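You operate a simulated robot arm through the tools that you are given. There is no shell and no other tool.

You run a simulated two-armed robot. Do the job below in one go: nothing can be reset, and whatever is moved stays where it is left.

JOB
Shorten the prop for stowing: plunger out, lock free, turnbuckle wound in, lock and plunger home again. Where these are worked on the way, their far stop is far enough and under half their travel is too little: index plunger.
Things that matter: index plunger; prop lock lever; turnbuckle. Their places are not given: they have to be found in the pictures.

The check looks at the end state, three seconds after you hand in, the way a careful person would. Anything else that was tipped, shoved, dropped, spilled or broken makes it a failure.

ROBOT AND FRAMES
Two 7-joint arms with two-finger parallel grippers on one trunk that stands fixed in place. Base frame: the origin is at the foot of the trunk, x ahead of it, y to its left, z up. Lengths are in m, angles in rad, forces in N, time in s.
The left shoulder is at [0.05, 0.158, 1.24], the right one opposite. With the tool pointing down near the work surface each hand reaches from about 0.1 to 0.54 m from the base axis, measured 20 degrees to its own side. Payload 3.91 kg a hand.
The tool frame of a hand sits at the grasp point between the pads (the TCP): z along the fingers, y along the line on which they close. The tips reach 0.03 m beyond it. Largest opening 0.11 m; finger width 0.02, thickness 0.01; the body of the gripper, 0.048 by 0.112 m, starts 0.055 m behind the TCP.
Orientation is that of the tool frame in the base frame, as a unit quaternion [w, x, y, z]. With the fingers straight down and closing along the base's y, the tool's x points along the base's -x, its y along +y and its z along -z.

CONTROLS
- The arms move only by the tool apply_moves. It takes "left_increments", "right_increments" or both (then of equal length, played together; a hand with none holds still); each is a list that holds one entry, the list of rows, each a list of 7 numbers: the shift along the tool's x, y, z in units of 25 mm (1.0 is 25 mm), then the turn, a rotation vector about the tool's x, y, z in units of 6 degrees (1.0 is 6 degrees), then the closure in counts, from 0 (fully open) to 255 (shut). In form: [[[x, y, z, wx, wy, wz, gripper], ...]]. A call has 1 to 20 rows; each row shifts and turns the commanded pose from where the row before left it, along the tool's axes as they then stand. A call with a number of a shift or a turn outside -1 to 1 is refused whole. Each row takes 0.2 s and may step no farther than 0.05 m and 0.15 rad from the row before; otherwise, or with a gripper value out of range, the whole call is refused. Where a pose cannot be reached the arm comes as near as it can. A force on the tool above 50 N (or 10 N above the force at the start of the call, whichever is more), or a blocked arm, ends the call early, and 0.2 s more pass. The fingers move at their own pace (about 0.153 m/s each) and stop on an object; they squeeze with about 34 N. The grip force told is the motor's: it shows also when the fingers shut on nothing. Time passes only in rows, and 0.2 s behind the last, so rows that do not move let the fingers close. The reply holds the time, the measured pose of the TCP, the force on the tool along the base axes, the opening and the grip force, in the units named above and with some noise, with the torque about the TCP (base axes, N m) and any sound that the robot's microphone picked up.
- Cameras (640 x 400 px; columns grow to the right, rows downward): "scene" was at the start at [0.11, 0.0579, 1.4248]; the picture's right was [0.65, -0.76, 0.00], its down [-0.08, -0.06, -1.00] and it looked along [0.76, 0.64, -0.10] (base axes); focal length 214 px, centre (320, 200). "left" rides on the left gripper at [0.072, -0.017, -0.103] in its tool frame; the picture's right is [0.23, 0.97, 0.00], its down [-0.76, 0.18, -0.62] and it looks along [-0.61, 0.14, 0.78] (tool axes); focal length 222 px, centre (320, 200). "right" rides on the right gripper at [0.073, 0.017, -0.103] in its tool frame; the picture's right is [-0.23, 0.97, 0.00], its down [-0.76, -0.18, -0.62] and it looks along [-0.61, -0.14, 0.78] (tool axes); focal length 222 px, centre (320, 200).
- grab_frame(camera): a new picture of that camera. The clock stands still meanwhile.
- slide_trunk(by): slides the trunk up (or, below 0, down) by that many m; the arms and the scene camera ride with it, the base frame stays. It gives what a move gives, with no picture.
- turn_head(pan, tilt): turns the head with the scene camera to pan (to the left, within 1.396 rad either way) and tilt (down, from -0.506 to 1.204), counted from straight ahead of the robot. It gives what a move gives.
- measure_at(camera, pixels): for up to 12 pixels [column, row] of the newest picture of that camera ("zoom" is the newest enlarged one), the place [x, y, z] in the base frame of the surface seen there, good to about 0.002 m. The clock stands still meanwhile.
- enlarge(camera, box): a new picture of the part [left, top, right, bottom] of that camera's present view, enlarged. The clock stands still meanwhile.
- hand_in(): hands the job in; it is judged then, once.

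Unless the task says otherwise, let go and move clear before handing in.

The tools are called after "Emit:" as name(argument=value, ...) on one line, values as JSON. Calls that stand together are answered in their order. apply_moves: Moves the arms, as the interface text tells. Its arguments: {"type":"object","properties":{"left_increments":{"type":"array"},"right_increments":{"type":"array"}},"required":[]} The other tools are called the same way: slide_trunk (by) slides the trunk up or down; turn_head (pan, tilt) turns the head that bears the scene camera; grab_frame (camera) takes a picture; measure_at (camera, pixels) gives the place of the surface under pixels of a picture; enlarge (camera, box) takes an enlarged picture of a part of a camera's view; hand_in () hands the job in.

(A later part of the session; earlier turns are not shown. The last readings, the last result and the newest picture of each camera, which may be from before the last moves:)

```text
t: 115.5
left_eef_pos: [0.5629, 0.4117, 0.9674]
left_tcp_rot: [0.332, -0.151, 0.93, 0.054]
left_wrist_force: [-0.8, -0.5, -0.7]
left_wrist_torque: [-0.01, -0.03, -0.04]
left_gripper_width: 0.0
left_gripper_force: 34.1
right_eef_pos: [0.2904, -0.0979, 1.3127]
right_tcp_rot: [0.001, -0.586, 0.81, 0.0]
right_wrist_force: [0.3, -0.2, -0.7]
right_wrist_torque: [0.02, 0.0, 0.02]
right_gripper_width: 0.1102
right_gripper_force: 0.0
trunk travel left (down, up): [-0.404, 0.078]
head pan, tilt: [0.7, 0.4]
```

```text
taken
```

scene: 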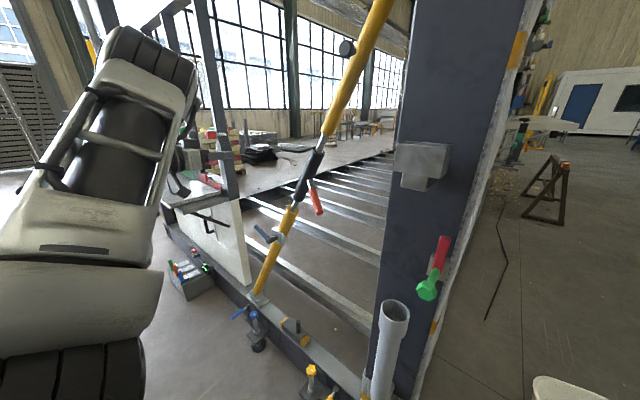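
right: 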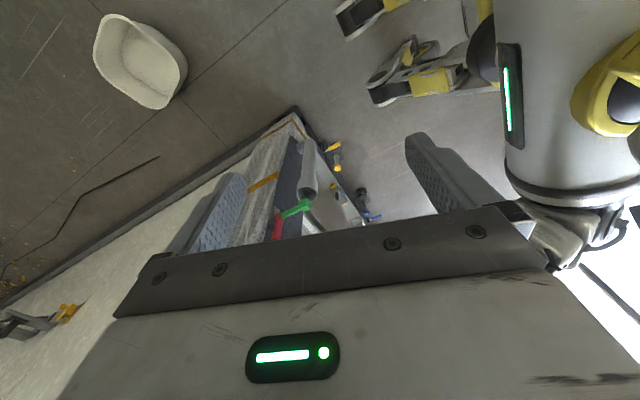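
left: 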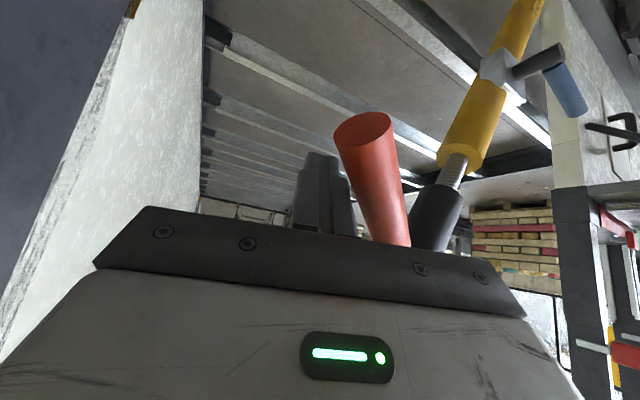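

The peg is on the bar's right side. Sweeping it left along the arc now, first to about −5°.

Emit:
apply_moves(left_increments=[[[0.277, 0.52, -0.373, 0, 0, 0, 255], [0.277, 0.52, -0.373, 0, 0, 0, 255], [0.277, 0.52, -0.373, 0, 0, 0, 255], [0.075, 0.525, -0.35, 0, 0, 0, 255], [0.075, 0.525, -0.35, 0, 0, 0, 255], [-0.075, 0.56, -0.285, 0, 0, 0, 255], [-0.075, 0.56, -0.285, 0, 0, 0, 255], [-0.225, 0.56, -0.2, 0, 0, 0, 255], [-0.225, 0.56, -0.2, 0, 0, 0, 255], [0, 0, 0, 0, 0, 0, 255]]])

Emit:
grab_frame(camera="left")

```text
t: 117.7
left_eef_pos: [0.473, 0.5111, 1.0173]
left_tcp_rot: [0.332, -0.153, 0.929, 0.055]
left_wrist_force: [-0.1, -1.4, -1.7]
left_wrist_torque: [-0.01, 0.01, -0.02]
left_gripper_width: 0.0003
left_gripper_force: 34.1
right_eef_pos: [0.2903, -0.0986, 1.3113]
right_tcp_rot: [0.001, -0.586, 0.81, 0.0]
right_wrist_force: [0.2, -0.5, 0.1]
right_wrist_torque: [0.03, 0.02, 0.0]
right_gripper_width: 0.1102
right_gripper_force: 0.1
trunk travel left (down, up): [-0.404, 0.078]
head pan, tilt: [0.7, 0.4]
```

```text
taken
```

left: 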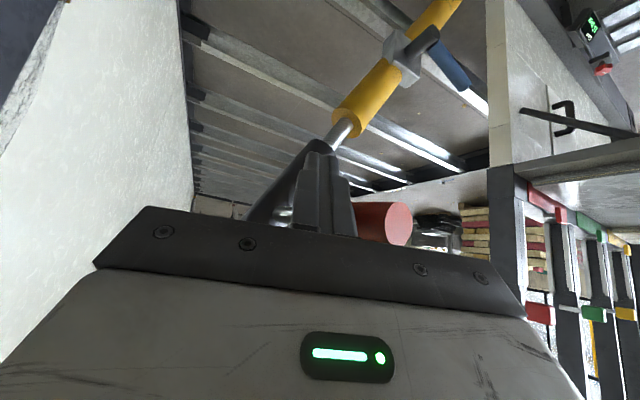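

The bar is following to the left (tip at (395,225)). Continue to the left stop.

Emit:
apply_moves(left_increments=[[[-0.35, 0.525, -0.11, 0, 0, 0, 255], [-0.35, 0.525, -0.11, 0, 0, 0, 255], [-0.455, 0.445, 0, 0, 0, 0, 255], [-0.455, 0.445, 0, 0, 0, 0, 255], [-0.525, 0.34, 0.1, 0, 0, 0, 255], [-0.525, 0.34, 0.1, 0, 0, 0, 255], [0, 0, 0, 0, 0, 0, 255]]])

Emit:
apply_moves(left_increments=[[[-0.19, 0.078, 0.06, 0, 0, 0, 255], [-0.19, 0.078, 0.06, 0, 0, 0, 255], [-0.19, 0.078, 0.06, 0, 0, 0, 255], [-0.19, 0.078, 0.06, 0, 0, 0, 255], [-0.19, 0.04, 0.1, 0, 0, 0, 255], [0, 0, 0, 0, 0, 0, 255]]])

Emit:
grab_frame(camera="left")

Emit:
grab_frame(camera="scene")

```text
t: 119.3
left_eef_pos: [0.5017, 0.5881, 1.061]
left_tcp_rot: [0.333, -0.152, 0.929, 0.055]
left_wrist_force: [0.4, -0.1, 0.2]
left_wrist_torque: [-0.04, -0.01, 0.05]
left_gripper_width: 0.0
left_gripper_force: 33.8
right_eef_pos: [0.2907, -0.0986, 1.3121]
right_tcp_rot: [0.001, -0.586, 0.81, 0.001]
right_wrist_force: [-0.4, 0.0, 0.3]
right_wrist_torque: [-0.01, 0.0, -0.01]
right_gripper_width: 0.1101
right_gripper_force: 0.0
trunk travel left (down, up): [-0.404, 0.078]
head pan, tilt: [0.7, 0.4]
```

```text
t: 120.7
left_eef_pos: [0.5136, 0.603, 1.0647]
left_tcp_rot: [0.325, -0.153, 0.932, 0.051]
left_wrist_force: [-32.8, -19.5, -21.2]
left_wrist_torque: [-0.29, 0.41, -0.33]
left_gripper_width: 0.0001
left_gripper_force: 34.3
right_eef_pos: [0.2885, -0.0988, 1.3123]
right_tcp_rot: [0.003, -0.587, 0.81, 0.001]
right_wrist_force: [0.6, 0.2, -0.6]
right_wrist_torque: [-0.02, 0.0, 0.01]
right_gripper_width: 0.1101
right_gripper_force: 0.0
trunk travel left (down, up): [-0.404, 0.078]
head pan, tilt: [0.7, 0.4]
```

```text
taken
```

left: 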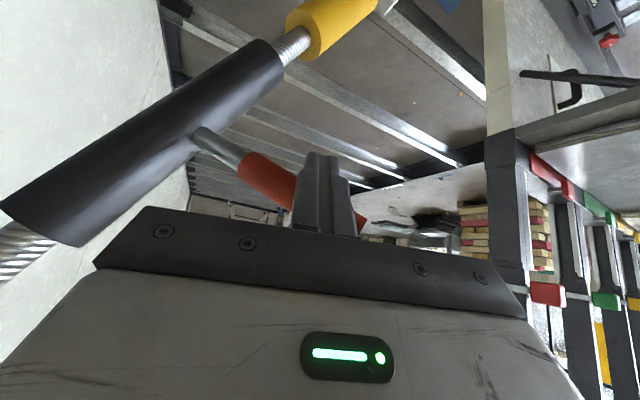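

```text
taken
```

scene: 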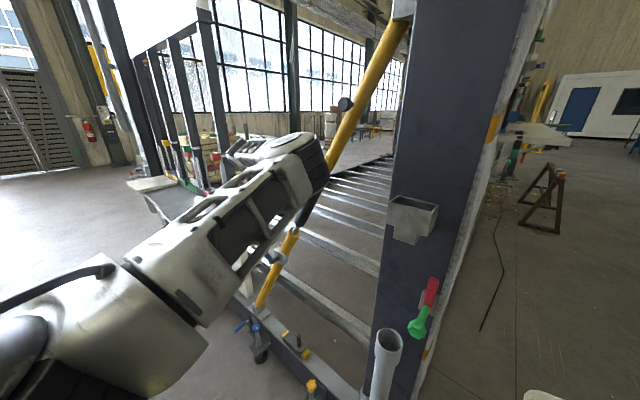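

Blocked again at ~43 N: the left stop. I'll measure the bar angle to confirm.

Emit:
measure_at(camera="left", pixels=[[205, 135], [225, 150], [245, 165], [265, 178], [285, 190], [360, 222]])

```text
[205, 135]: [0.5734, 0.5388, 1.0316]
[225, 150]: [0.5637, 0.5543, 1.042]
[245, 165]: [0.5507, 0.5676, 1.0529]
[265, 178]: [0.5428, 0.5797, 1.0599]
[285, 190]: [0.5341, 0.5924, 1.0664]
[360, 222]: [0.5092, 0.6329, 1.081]
```

The bar sits at −59° again: the turnbuckle is at its far (left) stop, the end that needed three quarters of its whole range from the start. Next the lock lever: withdraw, lower the trunk 0.4 m.

Emit:
apply_moves(left_increments=[[[0.3, -0.1, -0.3, 0, 0, 0, 255], [0, -0.1, -0.9, 0, 0, 0, 255], [0, 0, -0.9, 0, 0, 0, 255], [0, 0, -0.9, 0, 0, 0, 255], [0, 0, -0.9, 0, 0, 0, 255], [0, 0, -0.9, 0, 0, 0, 255], [0.5, 0.8, -0.48, 0, 0, 0, 255], [0.5, 0.8, -0.48, 0, 0, 0, 255], [0, 0, 0, 0, 0, 0, 255]]])

Emit:
grab_frame(camera="scene")

Emit:
grab_frame(camera="left")

```text
t: 122.7
left_eef_pos: [0.3989, 0.6, 1.159]
left_tcp_rot: [0.332, -0.151, 0.929, 0.054]
left_wrist_force: [0.0, -0.3, 0.9]
left_wrist_torque: [-0.04, 0.03, 0.03]
left_gripper_width: 0.0
left_gripper_force: 34.8
right_eef_pos: [0.2904, -0.0984, 1.3112]
right_tcp_rot: [0.001, -0.587, 0.81, 0.0]
right_wrist_force: [0.6, -0.4, 0.1]
right_wrist_torque: [0.0, -0.03, -0.01]
right_gripper_width: 0.1098
right_gripper_force: 0.1
trunk travel left (down, up): [-0.404, 0.078]
head pan, tilt: [0.7, 0.4]
```

```text
taken
```

scene: 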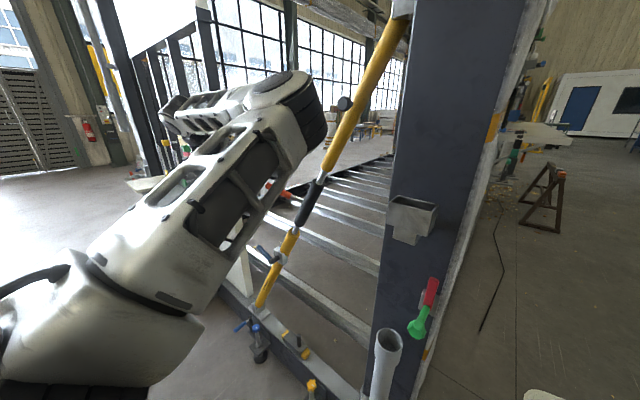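

```text
taken
```

left: 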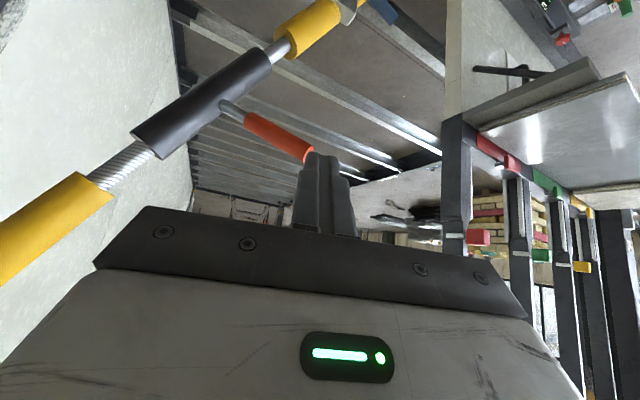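

Clear of the bar. I'll level the hand (yaw 30°, no pitch) here first, then lower the trunk by 0.4 m.

Emit:
apply_moves(left_increments=[[[0, 0, 0, -0.197, -0.934, -0.093, 255], [0, 0, 0, -0.197, -0.934, -0.093, 255], [0, 0, 0, -0.197, -0.934, -0.093, 255], [0, 0, 0, -0.197, -0.934, -0.093, 255], [0, 0, 0, -0.197, -0.934, -0.093, 255], [0, 0, 0, -0.197, -0.934, -0.093, 255], [0, 0, 0, -0.197, -0.934, -0.093, 255], [0, 0, 0, -0.197, -0.934, -0.093, 255], [0, 0, 0, -0.197, -0.934, -0.093, 255], [0, 0, 0, 0, 0, 0, 255]]])

Emit:
slide_trunk(by=-0.4)

Emit:
turn_head(pan=0.75, tilt=0.55)

Emit:
grab_frame(camera="scene")

Emit:
grab_frame(camera="left")

```text
t: 124.9
left_eef_pos: [0.401, 0.6005, 1.1603]
left_tcp_rot: [0.683, -0.184, 0.683, 0.183]
left_wrist_force: [-1.3, -0.6, 0.2]
left_wrist_torque: [0.0, -0.04, 0.01]
left_gripper_width: 0.0
left_gripper_force: 33.7
right_eef_pos: [0.2908, -0.0977, 1.3121]
right_tcp_rot: [0.001, -0.585, 0.811, 0.0]
right_wrist_force: [-0.1, -0.2, 0.2]
right_wrist_torque: [-0.04, -0.01, -0.01]
right_gripper_width: 0.1099
right_gripper_force: 0.0
trunk travel left (down, up): [-0.404, 0.078]
head pan, tilt: [0.7, 0.4]
```

```text
t: 128.7
left_eef_pos: [0.3996, 0.6014, 0.7602]
left_tcp_rot: [0.683, -0.183, 0.683, 0.182]
left_wrist_force: [-0.4, -0.5, -0.1]
left_wrist_torque: [0.01, -0.01, 0.02]
left_gripper_width: 0.0
left_gripper_force: 33.6
right_eef_pos: [0.2901, -0.0988, 0.9122]
right_tcp_rot: [0.001, -0.586, 0.81, 0.001]
right_wrist_force: [-0.4, -0.4, -0.4]
right_wrist_torque: [0.02, 0.01, 0.0]
right_gripper_width: 0.11
right_gripper_force: 0.2
trunk travel left (down, up): [-0.004, 0.478]
head pan, tilt: [0.7, 0.4]
```

```text
t: 129.4
left_eef_pos: [0.4, 0.6013, 0.7608]
left_tcp_rot: [0.683, -0.183, 0.684, 0.182]
left_wrist_force: [0.5, -0.5, 0.3]
left_wrist_torque: [-0.03, 0.05, 0.02]
left_gripper_width: 0.0
left_gripper_force: 34.0
right_eef_pos: [0.2898, -0.0982, 0.9115]
right_tcp_rot: [0.001, -0.586, 0.81, 0.001]
right_wrist_force: [0.1, 0.6, -0.4]
right_wrist_torque: [0.03, 0.0, 0.01]
right_gripper_width: 0.1102
right_gripper_force: 0.0
trunk travel left (down, up): [-0.004, 0.478]
head pan, tilt: [0.75, 0.55]
```

```text
taken
```

scene: 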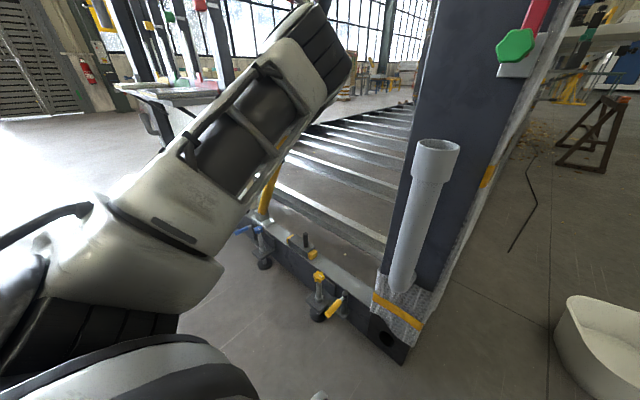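

```text
taken
```

left: 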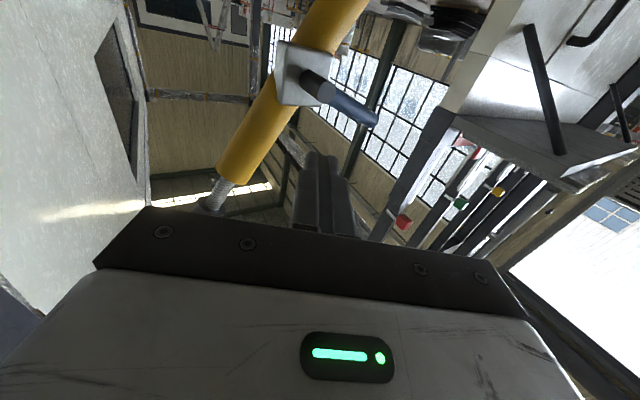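

The lock lever is visible in the left view from (318,85) to its tip (375,115). I'll measure it again.

Emit:
measure_at(camera="left", pixels=[[320, 92], [335, 97], [345, 102], [355, 107], [365, 112], [373, 118]])

Emit:
enlarge(camera="left", box=[260, 20, 400, 140])

```text
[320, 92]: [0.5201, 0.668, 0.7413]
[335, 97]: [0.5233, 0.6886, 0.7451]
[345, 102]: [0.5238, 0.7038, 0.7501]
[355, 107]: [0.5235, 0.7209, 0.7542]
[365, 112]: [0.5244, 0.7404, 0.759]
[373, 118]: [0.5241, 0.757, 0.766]
```

```text
3.33 times, centred on (330, 80) of left
```

zoom: 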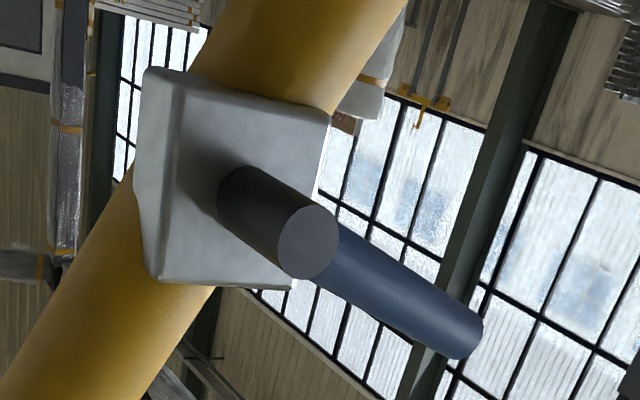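

Lever is 17° above horizontal, axis at about (y 0.670, z 0.740). I'll bring the closed fingers over the top of it.

Emit:
apply_moves(left_increments=[[[-0.4, 0.44, 0.865, 0, 0, 0, 255], [-0.4, 0.44, 0.865, 0, 0, 0, 255], [-0.4, 0.44, 0.865, 0, 0, 0, 255], [-0.4, 0.44, 0.865, 0, 0, 0, 255], [0, 0, 0.8, 0, 0, 0, 255], [0, 0, 0.8, 0, 0, 0, 255], [0, 0, 0.8, 0, 0, 0, 255], [0, 0, 0.8, 0, 0, 0, 255], [0, 0, 0, 0, 0, 0, 255]]])

Emit:
grab_frame(camera="left")

Emit:
enlarge(camera="scene", box=[220, 80, 330, 200])

```text
t: 131.4
left_eef_pos: [0.5223, 0.7204, 0.7992]
left_tcp_rot: [0.682, -0.183, 0.684, 0.182]
left_wrist_force: [-0.2, -0.5, -0.6]
left_wrist_torque: [-0.01, -0.02, 0.04]
left_gripper_width: 0.0002
left_gripper_force: 33.8
right_eef_pos: [0.2902, -0.0983, 0.9117]
right_tcp_rot: [0.001, -0.587, 0.81, 0.001]
right_wrist_force: [-0.1, -0.1, -0.2]
right_wrist_torque: [-0.05, 0.01, 0.03]
right_gripper_width: 0.11
right_gripper_force: 0.0
trunk travel left (down, up): [-0.004, 0.478]
head pan, tilt: [0.75, 0.55]
```

```text
taken
```

left: 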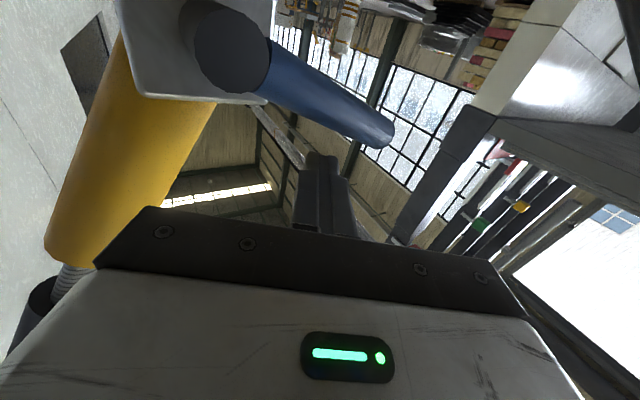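

```text
3.33 times, centred on (275, 140) of scene
```

zoom: 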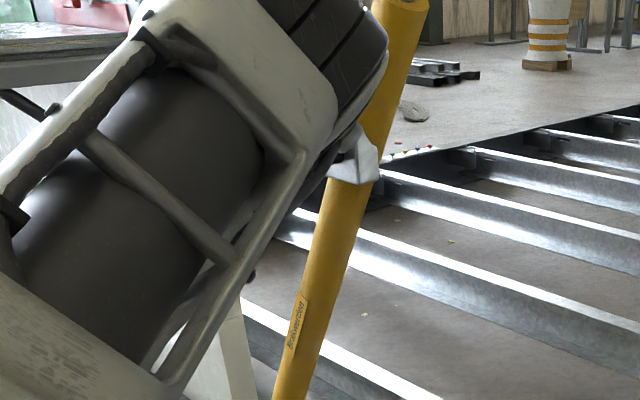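

The fingers are above the lever. Pushing it down along its arc.

Emit:
apply_moves(left_increments=[[[0.432, 0.09, 0.052, 0, 0, 0, 255], [0.432, 0.09, 0.052, 0, 0, 0, 255], [0.392, 0.145, 0.084, 0, 0, 0, 255], [0.392, 0.145, 0.084, 0, 0, 0, 255], [0.374, 0.04, 0.023, 0, 0, 0, 255], [0.374, 0.04, 0.023, 0, 0, 0, 255], [0.374, -0.047, -0.027, 0, 0, 0, 255], [0.374, -0.047, -0.027, 0, 0, 0, 255], [0, 0, 0, 0, 0, 0, 255]]])

Emit:
grab_frame(camera="left")

Emit:
enlarge(camera="scene", box=[220, 80, 330, 200])

```text
t: 133.4
left_eef_pos: [0.5224, 0.7353, 0.7222]
left_tcp_rot: [0.683, -0.182, 0.684, 0.182]
left_wrist_force: [-1.1, 0.8, 0.5]
left_wrist_torque: [-0.01, 0.02, -0.02]
left_gripper_width: 0.0
left_gripper_force: 34.4
right_eef_pos: [0.29, -0.0971, 0.9107]
right_tcp_rot: [0.001, -0.586, 0.81, 0.0]
right_wrist_force: [-0.4, -0.9, -0.7]
right_wrist_torque: [0.0, -0.04, 0.0]
right_gripper_width: 0.1099
right_gripper_force: 0.2
trunk travel left (down, up): [-0.004, 0.478]
head pan, tilt: [0.75, 0.55]
```

```text
taken
```

left: 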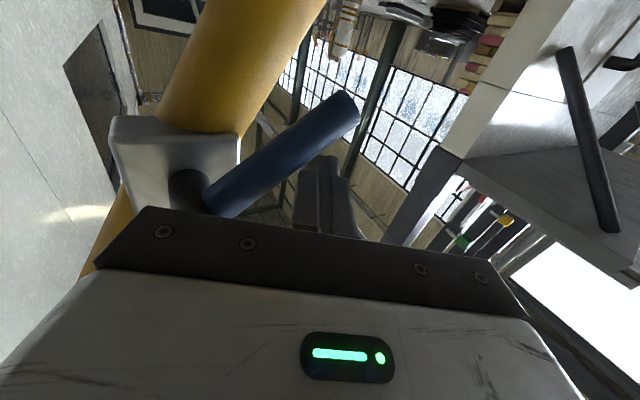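

```text
3.33 times, centred on (275, 140) of scene
```

zoom: 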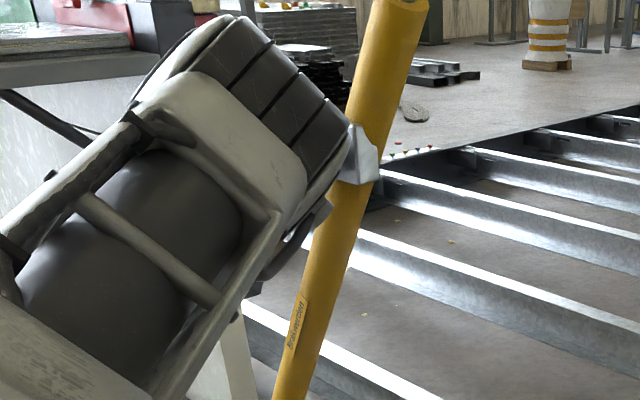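

The lever follows down (tip now at (345,105), base (205,200)). Continue the arc toward its home along the prop, gently.

Emit:
apply_moves(left_increments=[[[0.348, -0.128, -0.074, 0, 0, 0, 255], [0.348, -0.128, -0.074, 0, 0, 0, 255], [0.204, -0.126, -0.073, 0, 0, 0, 255], [0.204, -0.126, -0.073, 0, 0, 0, 255], [0, 0, 0, 0, 0, 0, 255]]])

Emit:
grab_frame(camera="left")

Emit:
measure_at(camera="left", pixels=[[330, 90], [310, 120], [290, 145], [275, 165], [255, 190]])

```text
t: 134.6
left_eef_pos: [0.519, 0.7243, 0.6956]
left_tcp_rot: [0.684, -0.184, 0.682, 0.184]
left_wrist_force: [-6.7, 16.8, 15.9]
left_wrist_torque: [0.04, -0.01, 0.05]
left_gripper_width: 0.0001
left_gripper_force: 34.0
right_eef_pos: [0.2894, -0.0994, 0.9128]
right_tcp_rot: [0.002, -0.587, 0.81, 0.0]
right_wrist_force: [0.4, 0.6, -0.1]
right_wrist_torque: [-0.01, -0.03, 0.0]
right_gripper_width: 0.11
right_gripper_force: 0.0
trunk travel left (down, up): [-0.004, 0.478]
head pan, tilt: [0.75, 0.55]
```

```text
taken
```

left: 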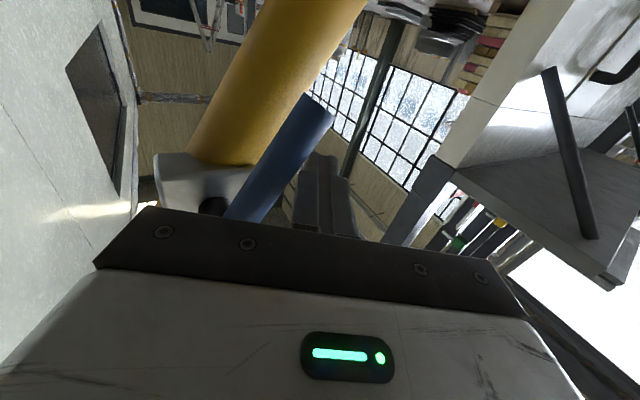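

```text
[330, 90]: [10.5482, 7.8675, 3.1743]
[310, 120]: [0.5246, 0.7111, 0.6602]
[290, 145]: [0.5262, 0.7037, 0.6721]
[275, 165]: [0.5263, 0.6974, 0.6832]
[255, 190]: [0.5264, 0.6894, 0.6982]
```

The lever now measures ≈29.7° from vertical (home was ≈29°), and the reaction rose to ~24 N. I'll nudge once more to confirm the home stop and zoom.

Emit:
apply_moves(left_increments=[[[0.11, -0.088, -0.05, 0, 0, 0, 255], [0, 0, 0, 0, 0, 0, 255]]])

Emit:
enlarge(camera="left", box=[190, 60, 350, 230])

Emit:
measure_at(camera="zoom", pixels=[[330, 150], [430, 60], [400, 110], [370, 160], [340, 210], [310, 250], [290, 290]])

```text
t: 135.2
left_eef_pos: [0.5182, 0.7217, 0.693]
left_tcp_rot: [0.683, -0.185, 0.682, 0.185]
left_wrist_force: [-20.6, 14.3, 16.9]
left_wrist_torque: [-0.06, 0.09, -0.12]
left_gripper_width: 0.0003
left_gripper_force: 34.2
right_eef_pos: [0.2882, -0.0987, 0.912]
right_tcp_rot: [0.001, -0.587, 0.81, 0.0]
right_wrist_force: [-0.6, -0.2, -0.1]
right_wrist_torque: [0.02, 0.0, 0.01]
right_gripper_width: 0.11
right_gripper_force: 0.0
trunk travel left (down, up): [-0.004, 0.478]
head pan, tilt: [0.75, 0.55]
```

```text
2.35 times, centred on (270, 145) of left
```

zoom: 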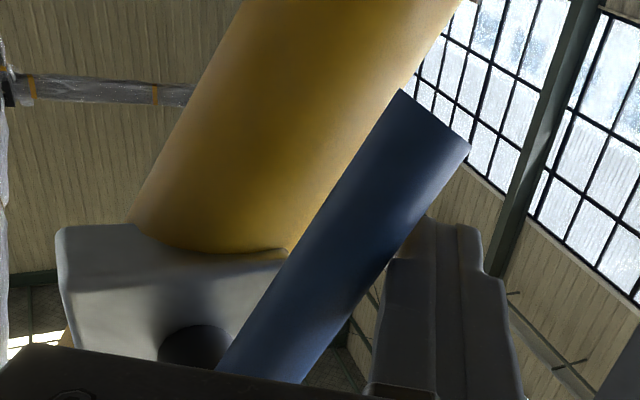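

```text
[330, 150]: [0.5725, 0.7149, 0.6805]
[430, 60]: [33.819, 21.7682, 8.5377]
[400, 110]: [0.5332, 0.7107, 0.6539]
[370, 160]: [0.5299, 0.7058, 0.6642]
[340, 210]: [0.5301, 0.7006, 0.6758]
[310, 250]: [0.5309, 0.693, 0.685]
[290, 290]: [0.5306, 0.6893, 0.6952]
```

I'll measure along the lever's centre line for its true direction.

Emit:
measure_at(camera="zoom", pixels=[[425, 140], [400, 180], [370, 225], [340, 270], [310, 315], [280, 360], [300, 60], [250, 150], [330, 20], [200, 200]])

```text
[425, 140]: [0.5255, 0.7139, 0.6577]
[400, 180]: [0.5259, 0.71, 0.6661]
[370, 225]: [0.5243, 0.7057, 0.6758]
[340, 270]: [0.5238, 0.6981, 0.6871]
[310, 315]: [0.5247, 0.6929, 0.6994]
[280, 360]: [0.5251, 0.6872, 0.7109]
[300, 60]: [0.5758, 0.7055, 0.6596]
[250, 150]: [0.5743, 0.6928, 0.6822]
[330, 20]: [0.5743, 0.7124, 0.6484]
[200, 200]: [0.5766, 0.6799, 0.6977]
```

The lever lies at ≈27–29° (parallel to the prop, as at the start) and is pressed against a stop. I'll back the hand off and verify it stays.

Emit:
apply_moves(left_increments=[[[-0.2, 0.3, 0.1, 0, 0, 0, 255], [-0.1, 0.3, -0.3, 0, 0, 0, 255], [0, 0, -0.9, 0, 0, 0, 255], [0, 0, -0.9, 0, 0, 0, 255], [0, 0, -0.9, 0, 0, 0, 255], [0, 0, -0.9, 0, 0, 0, 255], [0, 0, 0, 0, 0, 0, 255]]])

Emit:
grab_frame(camera="left")

Emit:
enlarge(camera="left", box=[200, 40, 400, 200])

Emit:
grab_frame(camera="scene")

```text
t: 136.8
left_eef_pos: [0.4335, 0.6825, 0.7]
left_tcp_rot: [0.683, -0.183, 0.684, 0.182]
left_wrist_force: [-0.3, 0.4, -0.5]
left_wrist_torque: [0.01, 0.02, -0.01]
left_gripper_width: 0.0
left_gripper_force: 33.9
right_eef_pos: [0.2904, -0.0985, 0.9116]
right_tcp_rot: [0.001, -0.586, 0.81, 0.001]
right_wrist_force: [-0.2, 0.4, 0.1]
right_wrist_torque: [0.01, -0.05, -0.02]
right_gripper_width: 0.1099
right_gripper_force: 0.0
trunk travel left (down, up): [-0.004, 0.478]
head pan, tilt: [0.75, 0.55]
```

```text
taken
```

left: 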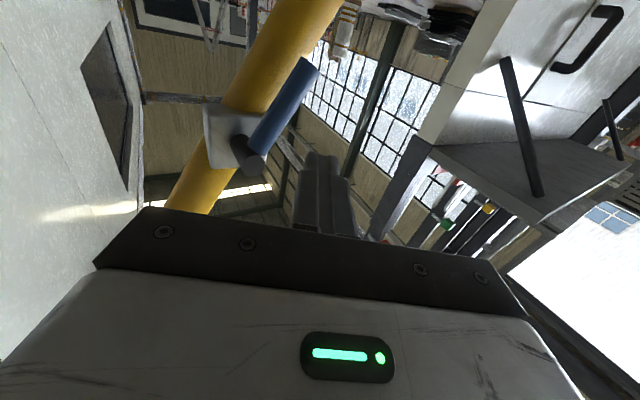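

```text
2.50 times, centred on (300, 120) of left
```

zoom: 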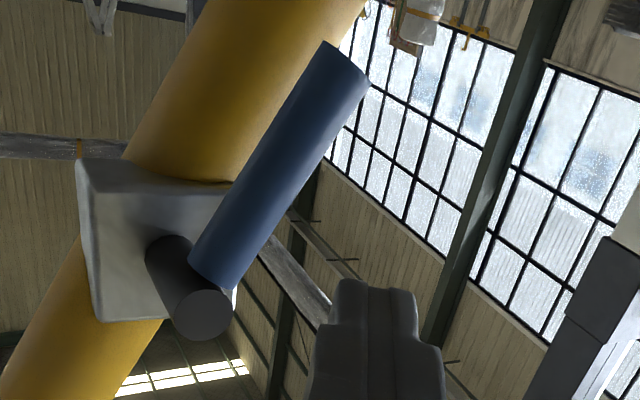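

```text
taken
```

scene: 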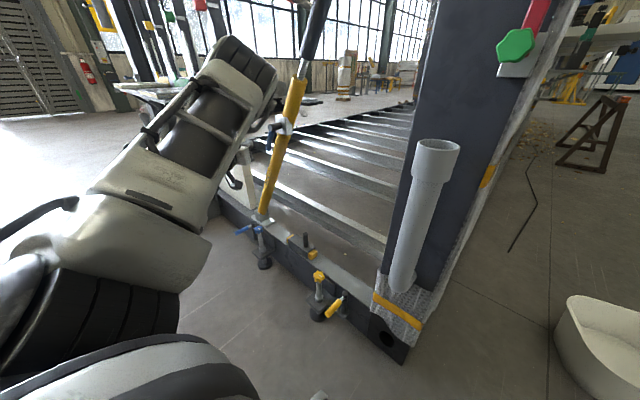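

The lever stays lying along the prop, as at the start. One check of its direction, then up to the plunger.

Emit:
measure_at(camera="zoom", pixels=[[220, 255], [245, 215], [270, 178], [295, 140], [320, 100], [340, 70], [205, 315]])

Emit:
apply_moves(left_increments=[[[0, 0, -0.9, 0, 0, 0, 255], [0, -0.3, -0.6, 0, 0, 0, 255], [0, 0, 0, 0, 0, 0, 255]]])

```text
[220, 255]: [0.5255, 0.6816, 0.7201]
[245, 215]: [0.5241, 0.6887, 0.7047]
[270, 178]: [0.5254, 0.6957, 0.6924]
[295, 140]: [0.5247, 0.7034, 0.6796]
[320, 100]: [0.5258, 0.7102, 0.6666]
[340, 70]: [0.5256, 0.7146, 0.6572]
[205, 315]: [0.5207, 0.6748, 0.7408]
```

```text
t: 137.6
left_eef_pos: [0.4013, 0.6581, 0.6985]
left_tcp_rot: [0.683, -0.182, 0.683, 0.182]
left_wrist_force: [-0.3, 0.0, -0.2]
left_wrist_torque: [0.02, 0.01, -0.01]
left_gripper_width: 0.0
left_gripper_force: 34.1
right_eef_pos: [0.2898, -0.0988, 0.912]
right_tcp_rot: [0.001, -0.586, 0.81, 0.002]
right_wrist_force: [-0.3, 0.4, 0.5]
right_wrist_torque: [0.01, -0.02, 0.01]
right_gripper_width: 0.1102
right_gripper_force: 0.0
trunk travel left (down, up): [-0.004, 0.478]
head pan, tilt: [0.75, 0.55]
```

The lock lever reads ≈28°, i.e. home. Now I'll raise the trunk fully and go back to the plunger.

Emit:
slide_trunk(by=0.478)

Emit:
turn_head(pan=0.7, tilt=0.4)

Emit:
grab_frame(camera="scene")

Emit:
grab_frame(camera="left")

```text
refused: 0.478 is not a number from -0.4 to 0.4
```

```text
t: 138.3
left_eef_pos: [0.4019, 0.6589, 0.6984]
left_tcp_rot: [0.683, -0.183, 0.683, 0.182]
left_wrist_force: [0.0, 0.0, -0.3]
left_wrist_torque: [0.0, 0.0, 0.02]
left_gripper_width: 0.0
left_gripper_force: 34.7
right_eef_pos: [0.2899, -0.0987, 0.912]
right_tcp_rot: [0.001, -0.586, 0.81, 0.001]
right_wrist_force: [0.0, -0.5, -0.1]
right_wrist_torque: [0.03, 0.01, 0.02]
right_gripper_width: 0.11
right_gripper_force: 0.0
trunk travel left (down, up): [-0.004, 0.478]
head pan, tilt: [0.7, 0.4]
```

```text
taken
```

scene: 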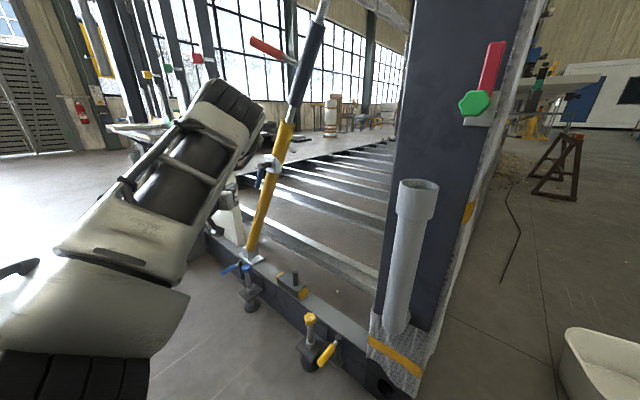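

```text
taken
```

left: 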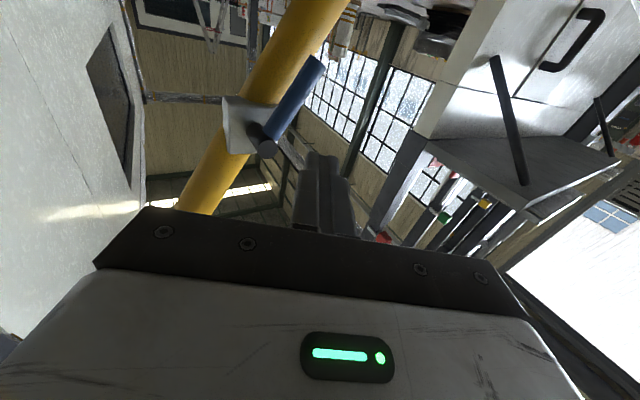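

The slide is limited to 0.4 m per call; I'll raise in two steps.

Emit:
slide_trunk(by=0.4)

Emit:
slide_trunk(by=0.078)

Emit:
grab_frame(camera="scene")

Emit:
grab_frame(camera="left")

```text
t: 142.2
left_eef_pos: [0.4034, 0.6578, 1.0984]
left_tcp_rot: [0.683, -0.182, 0.683, 0.182]
left_wrist_force: [-0.8, 0.2, -0.3]
left_wrist_torque: [0.03, -0.01, -0.01]
left_gripper_width: 0.0
left_gripper_force: 34.1
right_eef_pos: [0.2898, -0.0985, 1.312]
right_tcp_rot: [0.001, -0.586, 0.81, 0.0]
right_wrist_force: [0.4, 0.0, 0.1]
right_wrist_torque: [0.0, 0.0, -0.04]
right_gripper_width: 0.1102
right_gripper_force: 0.1
trunk travel left (down, up): [-0.404, 0.078]
head pan, tilt: [0.7, 0.4]
```

```text
t: 143.3
left_eef_pos: [0.4036, 0.659, 1.1764]
left_tcp_rot: [0.682, -0.183, 0.684, 0.182]
left_wrist_force: [0.0, -0.1, 0.1]
left_wrist_torque: [-0.02, 0.01, 0.04]
left_gripper_width: 0.0001
left_gripper_force: 34.0
right_eef_pos: [0.2902, -0.0987, 1.39]
right_tcp_rot: [0.001, -0.586, 0.81, 0.001]
right_wrist_force: [0.3, 0.6, -0.8]
right_wrist_torque: [-0.02, -0.03, 0.02]
right_gripper_width: 0.1101
right_gripper_force: 0.0
trunk travel left (down, up): [-0.482, 0.0]
head pan, tilt: [0.7, 0.4]
```

```text
taken
```

scene: 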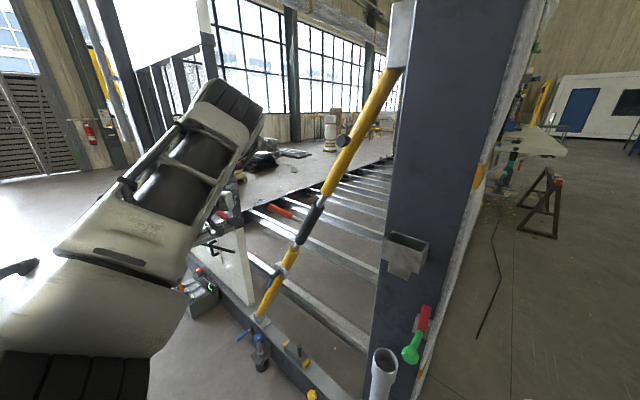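

```text
taken
```

left: 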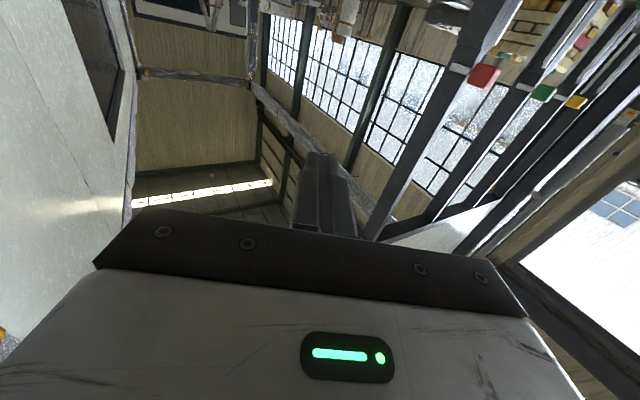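

Everything is in view: knob at (343,140), bar to the left at (285,212), lock lever home at (273,270). Now bring the left hand up and in front of the knob (fingers shut, pointing +x).

Emit:
apply_moves(left_increments=[[[-1, 0, 0, 1, 0, 0, 255], [-1, 0, 0, 1, 0, 0, 255], [-1, 0, 0, 1, 0, 0, 255], [-1, 0, 0, 1, 0, 0, 255], [-1, 0, 0, 1, 0, 0, 255], [-1, 0, 0, 0, 0, 0, 255], [0, -1, 0.07, 0, 0, 0, 255], [0, -1, 0.07, 0, 0, 0, 255], [0, -1, 0.07, 0, 0, 0, 255], [0, -1, 0.07, 0, 0, 0, 255], [0, -1, 0.07, 0, 0, 0, 255], [0, -1, 0.07, 0, 0, 0, 255], [0, -1, 0.07, 0, 0, 0, 255], [0, -1, 0.07, 0, 0, 0, 255], [0, -1, 0.07, 0, 0, 0, 255], [0, -1, 0.07, 0, 0, 0, 255], [0, 0, 0, 0, 0, 0, 255]]])

Emit:
grab_frame(camera="left")

Emit:
grab_frame(camera="scene")

```text
t: 146.9
left_eef_pos: [0.4188, 0.4102, 1.3274]
left_tcp_rot: [0.707, 0.0, 0.707, -0.001]
left_wrist_force: [-0.3, 0.3, 0.1]
left_wrist_torque: [-0.01, 0.02, 0.02]
left_gripper_width: 0.0
left_gripper_force: 34.2
right_eef_pos: [0.2907, -0.097, 1.3909]
right_tcp_rot: [0.001, -0.586, 0.81, 0.0]
right_wrist_force: [-0.3, -0.1, 0.0]
right_wrist_torque: [0.01, -0.02, -0.02]
right_gripper_width: 0.1101
right_gripper_force: 0.0
trunk travel left (down, up): [-0.482, 0.0]
head pan, tilt: [0.7, 0.4]
```

```text
taken
```

left: 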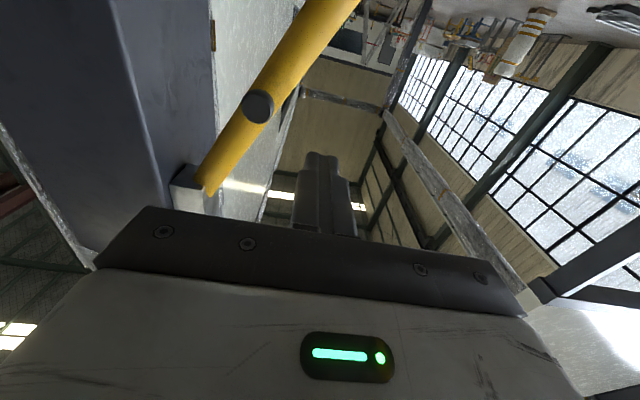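

```text
taken
```

scene: 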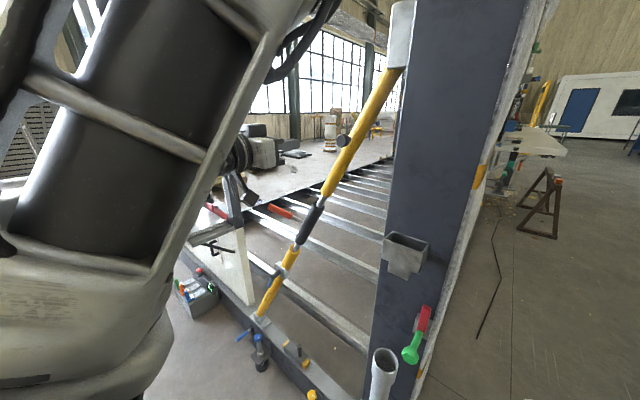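

The knob is at left-camera (260,105). I'll measure its face, then line the closed fingertips up with it.

Emit:
measure_at(camera="left", pixels=[[258, 106], [250, 104], [264, 108], [258, 98], [257, 114]])

Emit:
apply_moves(left_increments=[[[-0.03, -0.82, 0, 0, 0, 0, 255], [-0.03, -0.81, 0, 0, 0, 0, 255], [-0.03, -0.81, 0, 0, 0, 0, 255], [0, 0, 0.6, 0, 0, 0, 255], [0, 0, 0.6, 0, 0, 0, 255], [0, 0, 0, 0, 0, 0, 255]]])

Emit:
grab_frame(camera="left")

```text
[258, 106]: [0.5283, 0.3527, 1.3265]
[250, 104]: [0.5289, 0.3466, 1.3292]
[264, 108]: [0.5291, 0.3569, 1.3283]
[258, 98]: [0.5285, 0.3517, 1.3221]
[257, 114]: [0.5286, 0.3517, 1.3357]
```

```text
t: 148.3
left_eef_pos: [0.4513, 0.3487, 1.3294]
left_tcp_rot: [0.707, 0.001, 0.707, -0.001]
left_wrist_force: [0.2, 0.1, 0.1]
left_wrist_torque: [-0.04, 0.04, 0.0]
left_gripper_width: 0.0001
left_gripper_force: 33.8
right_eef_pos: [0.2897, -0.0978, 1.3908]
right_tcp_rot: [0.0, -0.586, 0.81, 0.0]
right_wrist_force: [0.6, -0.8, -0.2]
right_wrist_torque: [0.05, 0.01, 0.04]
right_gripper_width: 0.1102
right_gripper_force: 0.2
trunk travel left (down, up): [-0.482, 0.0]
head pan, tilt: [0.7, 0.4]
```

```text
taken
```

left: 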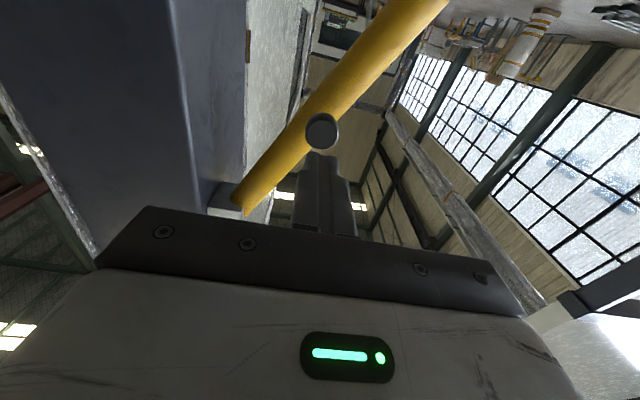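

Lined up with the knob (face still at x≈0.529). Pushing it in: approach, then 2.5 mm steps.

Emit:
apply_moves(left_increments=[[[0, 0.02, 0.6, 0, 0, 0, 255], [0, 0.02, 0.6, 0, 0, 0, 255], [0, 0, 0.5, 0, 0, 0, 255], [0, 0, 0.1, 0, 0, 0, 255], [0, 0, 0.1, 0, 0, 0, 255], [0, 0, 0.1, 0, 0, 0, 255], [0, 0, 0.1, 0, 0, 0, 255], [0, 0, 0, 0, 0, 0, 255]]])

Emit:
apply_moves(left_increments=[[[0, 0, 0.1, 0, 0, 0, 255], [0, 0, 0.1, 0, 0, 0, 255], [0, 0, 0, 0, 0, 0, 255]]])

Emit:
grab_frame(camera="left")

```text
t: 150.1
left_eef_pos: [0.5016, 0.3496, 1.3301]
left_tcp_rot: [0.707, -0.002, 0.707, 0.0]
left_wrist_force: [-2.8, 0.3, -1.3]
left_wrist_torque: [-0.02, 0.04, -0.01]
left_gripper_width: 0.0001
left_gripper_force: 33.6
right_eef_pos: [0.2894, -0.0984, 1.3903]
right_tcp_rot: [0.001, -0.587, 0.81, 0.0]
right_wrist_force: [-0.6, 0.2, -1.2]
right_wrist_torque: [0.01, 0.02, 0.0]
right_gripper_width: 0.1098
right_gripper_force: 0.1
trunk travel left (down, up): [-0.482, 0.0]
head pan, tilt: [0.7, 0.4]
```

```text
t: 150.9
left_eef_pos: [0.5078, 0.348, 1.3297]
left_tcp_rot: [0.707, 0.0, 0.707, -0.001]
left_wrist_force: [0.8, -0.1, -0.1]
left_wrist_torque: [-0.02, 0.03, -0.02]
left_gripper_width: 0.0001
left_gripper_force: 34.2
right_eef_pos: [0.2902, -0.098, 1.3897]
right_tcp_rot: [0.0, -0.586, 0.81, 0.001]
right_wrist_force: [-0.1, -0.3, 0.6]
right_wrist_torque: [-0.02, 0.0, 0.02]
right_gripper_width: 0.11
right_gripper_force: 0.0
trunk travel left (down, up): [-0.482, 0.0]
head pan, tilt: [0.7, 0.4]
```

```text
taken
```

left: 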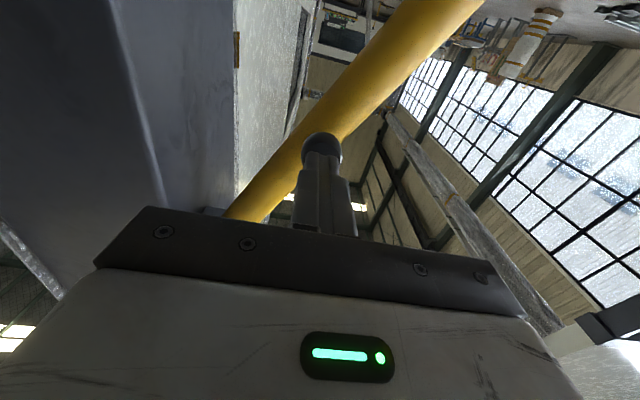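

The fingertips are pushing the knob (TCP x 0.508, tip ≈0.538). Continue in small steps to its home stop.

Emit:
apply_moves(left_increments=[[[0, 0, 0.1, 0, 0, 0, 255], [0, 0, 0.1, 0, 0, 0, 255], [0, 0, 0, 0, 0, 0, 255]]])

Emit:
apply_moves(left_increments=[[[0, 0, 0.1, 0, 0, 0, 255], [0, 0, 0.05, 0, 0, 0, 255], [0, 0, 0, 0, 0, 0, 255]]])

```text
t: 151.7
left_eef_pos: [0.5127, 0.3475, 1.3292]
left_tcp_rot: [0.707, -0.001, 0.707, -0.001]
left_wrist_force: [-1.0, -0.3, -0.4]
left_wrist_torque: [-0.01, 0.0, 0.02]
left_gripper_width: 0.0
left_gripper_force: 33.4
right_eef_pos: [0.2897, -0.099, 1.3896]
right_tcp_rot: [0.0, -0.586, 0.81, 0.0]
right_wrist_force: [-0.1, 0.7, 0.1]
right_wrist_torque: [-0.02, -0.01, 0.01]
right_gripper_width: 0.1099
right_gripper_force: 0.1
trunk travel left (down, up): [-0.482, 0.0]
head pan, tilt: [0.7, 0.4]
```

```text
t: 152.5
left_eef_pos: [0.5145, 0.3477, 1.3298]
left_tcp_rot: [0.707, 0.0, 0.707, 0.0]
left_wrist_force: [-16.8, -2.9, -2.3]
left_wrist_torque: [0.09, 0.09, -0.08]
left_gripper_width: 0.0
left_gripper_force: 34.3
right_eef_pos: [0.2866, -0.0977, 1.3914]
right_tcp_rot: [0.002, -0.586, 0.81, 0.001]
right_wrist_force: [1.3, 0.4, -0.2]
right_wrist_torque: [0.01, -0.02, -0.03]
right_gripper_width: 0.1101
right_gripper_force: 0.1
trunk travel left (down, up): [-0.482, 0.0]
head pan, tilt: [0.7, 0.4]
```

Resistance (−17 N) begins at TCP x≈0.5145, i.e. knob face ≈0.543: its home stop. One more tiny push, then back off and measure.

Emit:
apply_moves(left_increments=[[[0, 0, 0.08, 0, 0, 0, 255], [0, 0, 0, 0, 0, 0, 255]]])

Emit:
apply_moves(left_increments=[[[0, 0, -0.5, 0, 0, 0, 255], [0, 0, -0.9, 0, 0, 0, 255], [0, 0, -0.9, 0, 0, 0, 255], [0, 0, -0.9, 0, 0, 0, 255], [0, 0.9, 0, 0, 0, 0, 255], [0, 0.9, 0, 0, 0, 0, 255], [0, 0.9, 0, 0, 0, 0, 255], [0, 0, 0, 0, 0, 0, 255]]])

Emit:
grab_frame(camera="left")

Emit:
grab_frame(camera="scene")

```text
t: 153.1
left_eef_pos: [0.515, 0.3471, 1.3292]
left_tcp_rot: [0.707, 0.0, 0.707, -0.001]
left_wrist_force: [-26.1, -6.3, -7.3]
left_wrist_torque: [0.01, 0.21, -0.18]
left_gripper_width: 0.0002
left_gripper_force: 34.2
right_eef_pos: [0.2864, -0.0992, 1.3905]
right_tcp_rot: [0.002, -0.587, 0.81, -0.001]
right_wrist_force: [0.0, 0.0, 0.2]
right_wrist_torque: [0.03, -0.01, -0.02]
right_gripper_width: 0.11
right_gripper_force: 0.0
trunk travel left (down, up): [-0.482, 0.0]
head pan, tilt: [0.7, 0.4]
```

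```text
t: 154.9
left_eef_pos: [0.4397, 0.4169, 1.3315]
left_tcp_rot: [0.707, 0.0, 0.708, -0.002]
left_wrist_force: [0.2, 0.4, 0.3]
left_wrist_torque: [-0.04, -0.01, 0.02]
left_gripper_width: 0.0001
left_gripper_force: 33.9
right_eef_pos: [0.2893, -0.0986, 1.3896]
right_tcp_rot: [0.001, -0.586, 0.81, 0.001]
right_wrist_force: [-0.2, 0.2, 0.4]
right_wrist_torque: [0.02, 0.02, 0.0]
right_gripper_width: 0.1101
right_gripper_force: 0.0
trunk travel left (down, up): [-0.482, 0.0]
head pan, tilt: [0.7, 0.4]
```

```text
taken
```

left: 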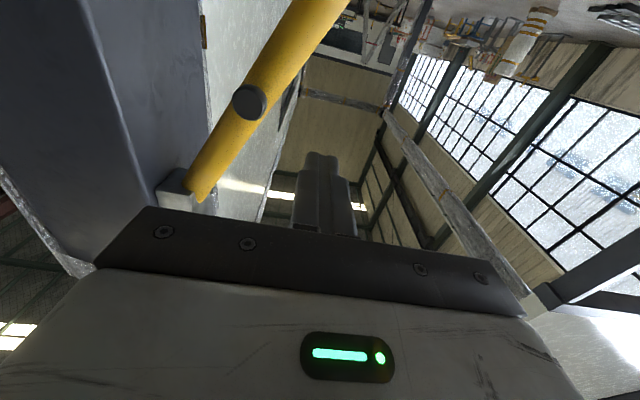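

```text
taken
```

scene: 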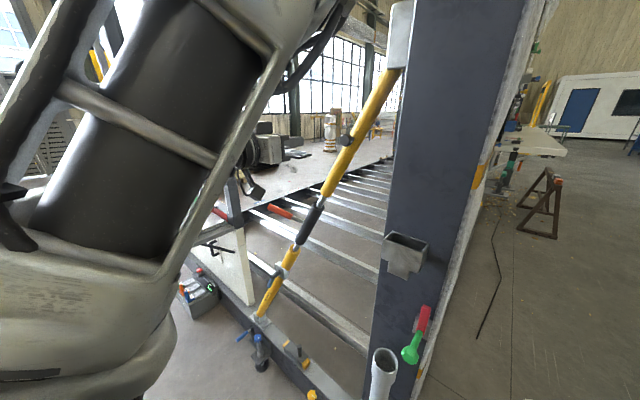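

Now verify: measure the knob face and zoom on all three parts.

Emit:
measure_at(camera="left", pixels=[[246, 103], [240, 100], [252, 106], [246, 95], [246, 111]])

Emit:
enlarge(camera="scene", box=[325, 125, 365, 155])

Emit:
enlarge(camera="scene", box=[250, 180, 340, 320])

Emit:
measure_at(camera="zoom", pixels=[[290, 280], [270, 265], [250, 300]])

```text
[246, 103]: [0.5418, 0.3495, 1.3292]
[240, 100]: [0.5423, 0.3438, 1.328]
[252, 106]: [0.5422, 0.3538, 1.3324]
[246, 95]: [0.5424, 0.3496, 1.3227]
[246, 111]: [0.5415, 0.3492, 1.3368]
```

```text
13.33 times, centred on (345, 140) of scene
```

zoom: 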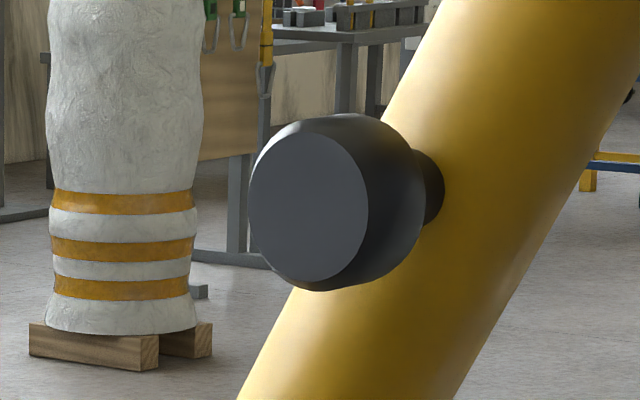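

```text
2.86 times, centred on (295, 250) of scene
```

zoom: 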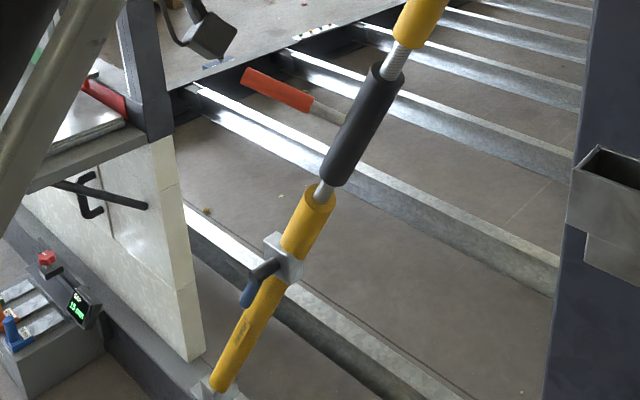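

```text
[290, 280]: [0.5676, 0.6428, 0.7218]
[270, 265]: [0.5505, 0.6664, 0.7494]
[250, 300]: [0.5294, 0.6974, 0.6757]
```

The knob face is back at x≈0.542 (as at start), lock lever home, bar at the left stop. I notice a small display box at lower left that earlier read "GAP 15 mm"; I'll read it, in case it reports on the prop.

Emit:
enlarge(camera="scene", box=[190, 270, 225, 310])

Emit:
enlarge(camera="scene", box=[170, 255, 240, 320])

```text
10.00 times, centred on (208, 290) of scene
```

zoom: 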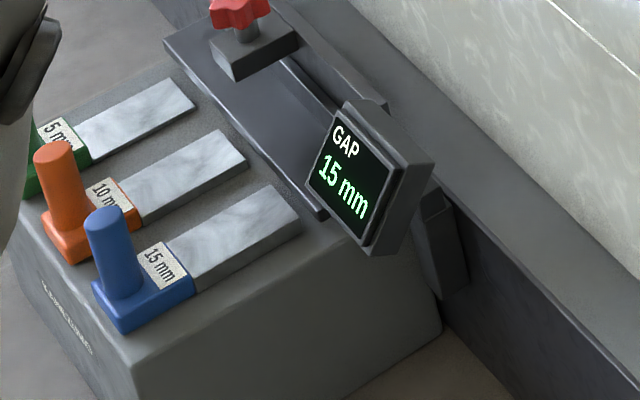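

```text
6.15 times, centred on (205, 288) of scene
```

zoom: 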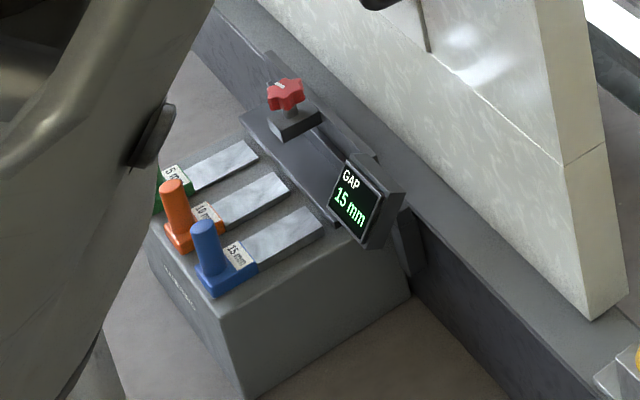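

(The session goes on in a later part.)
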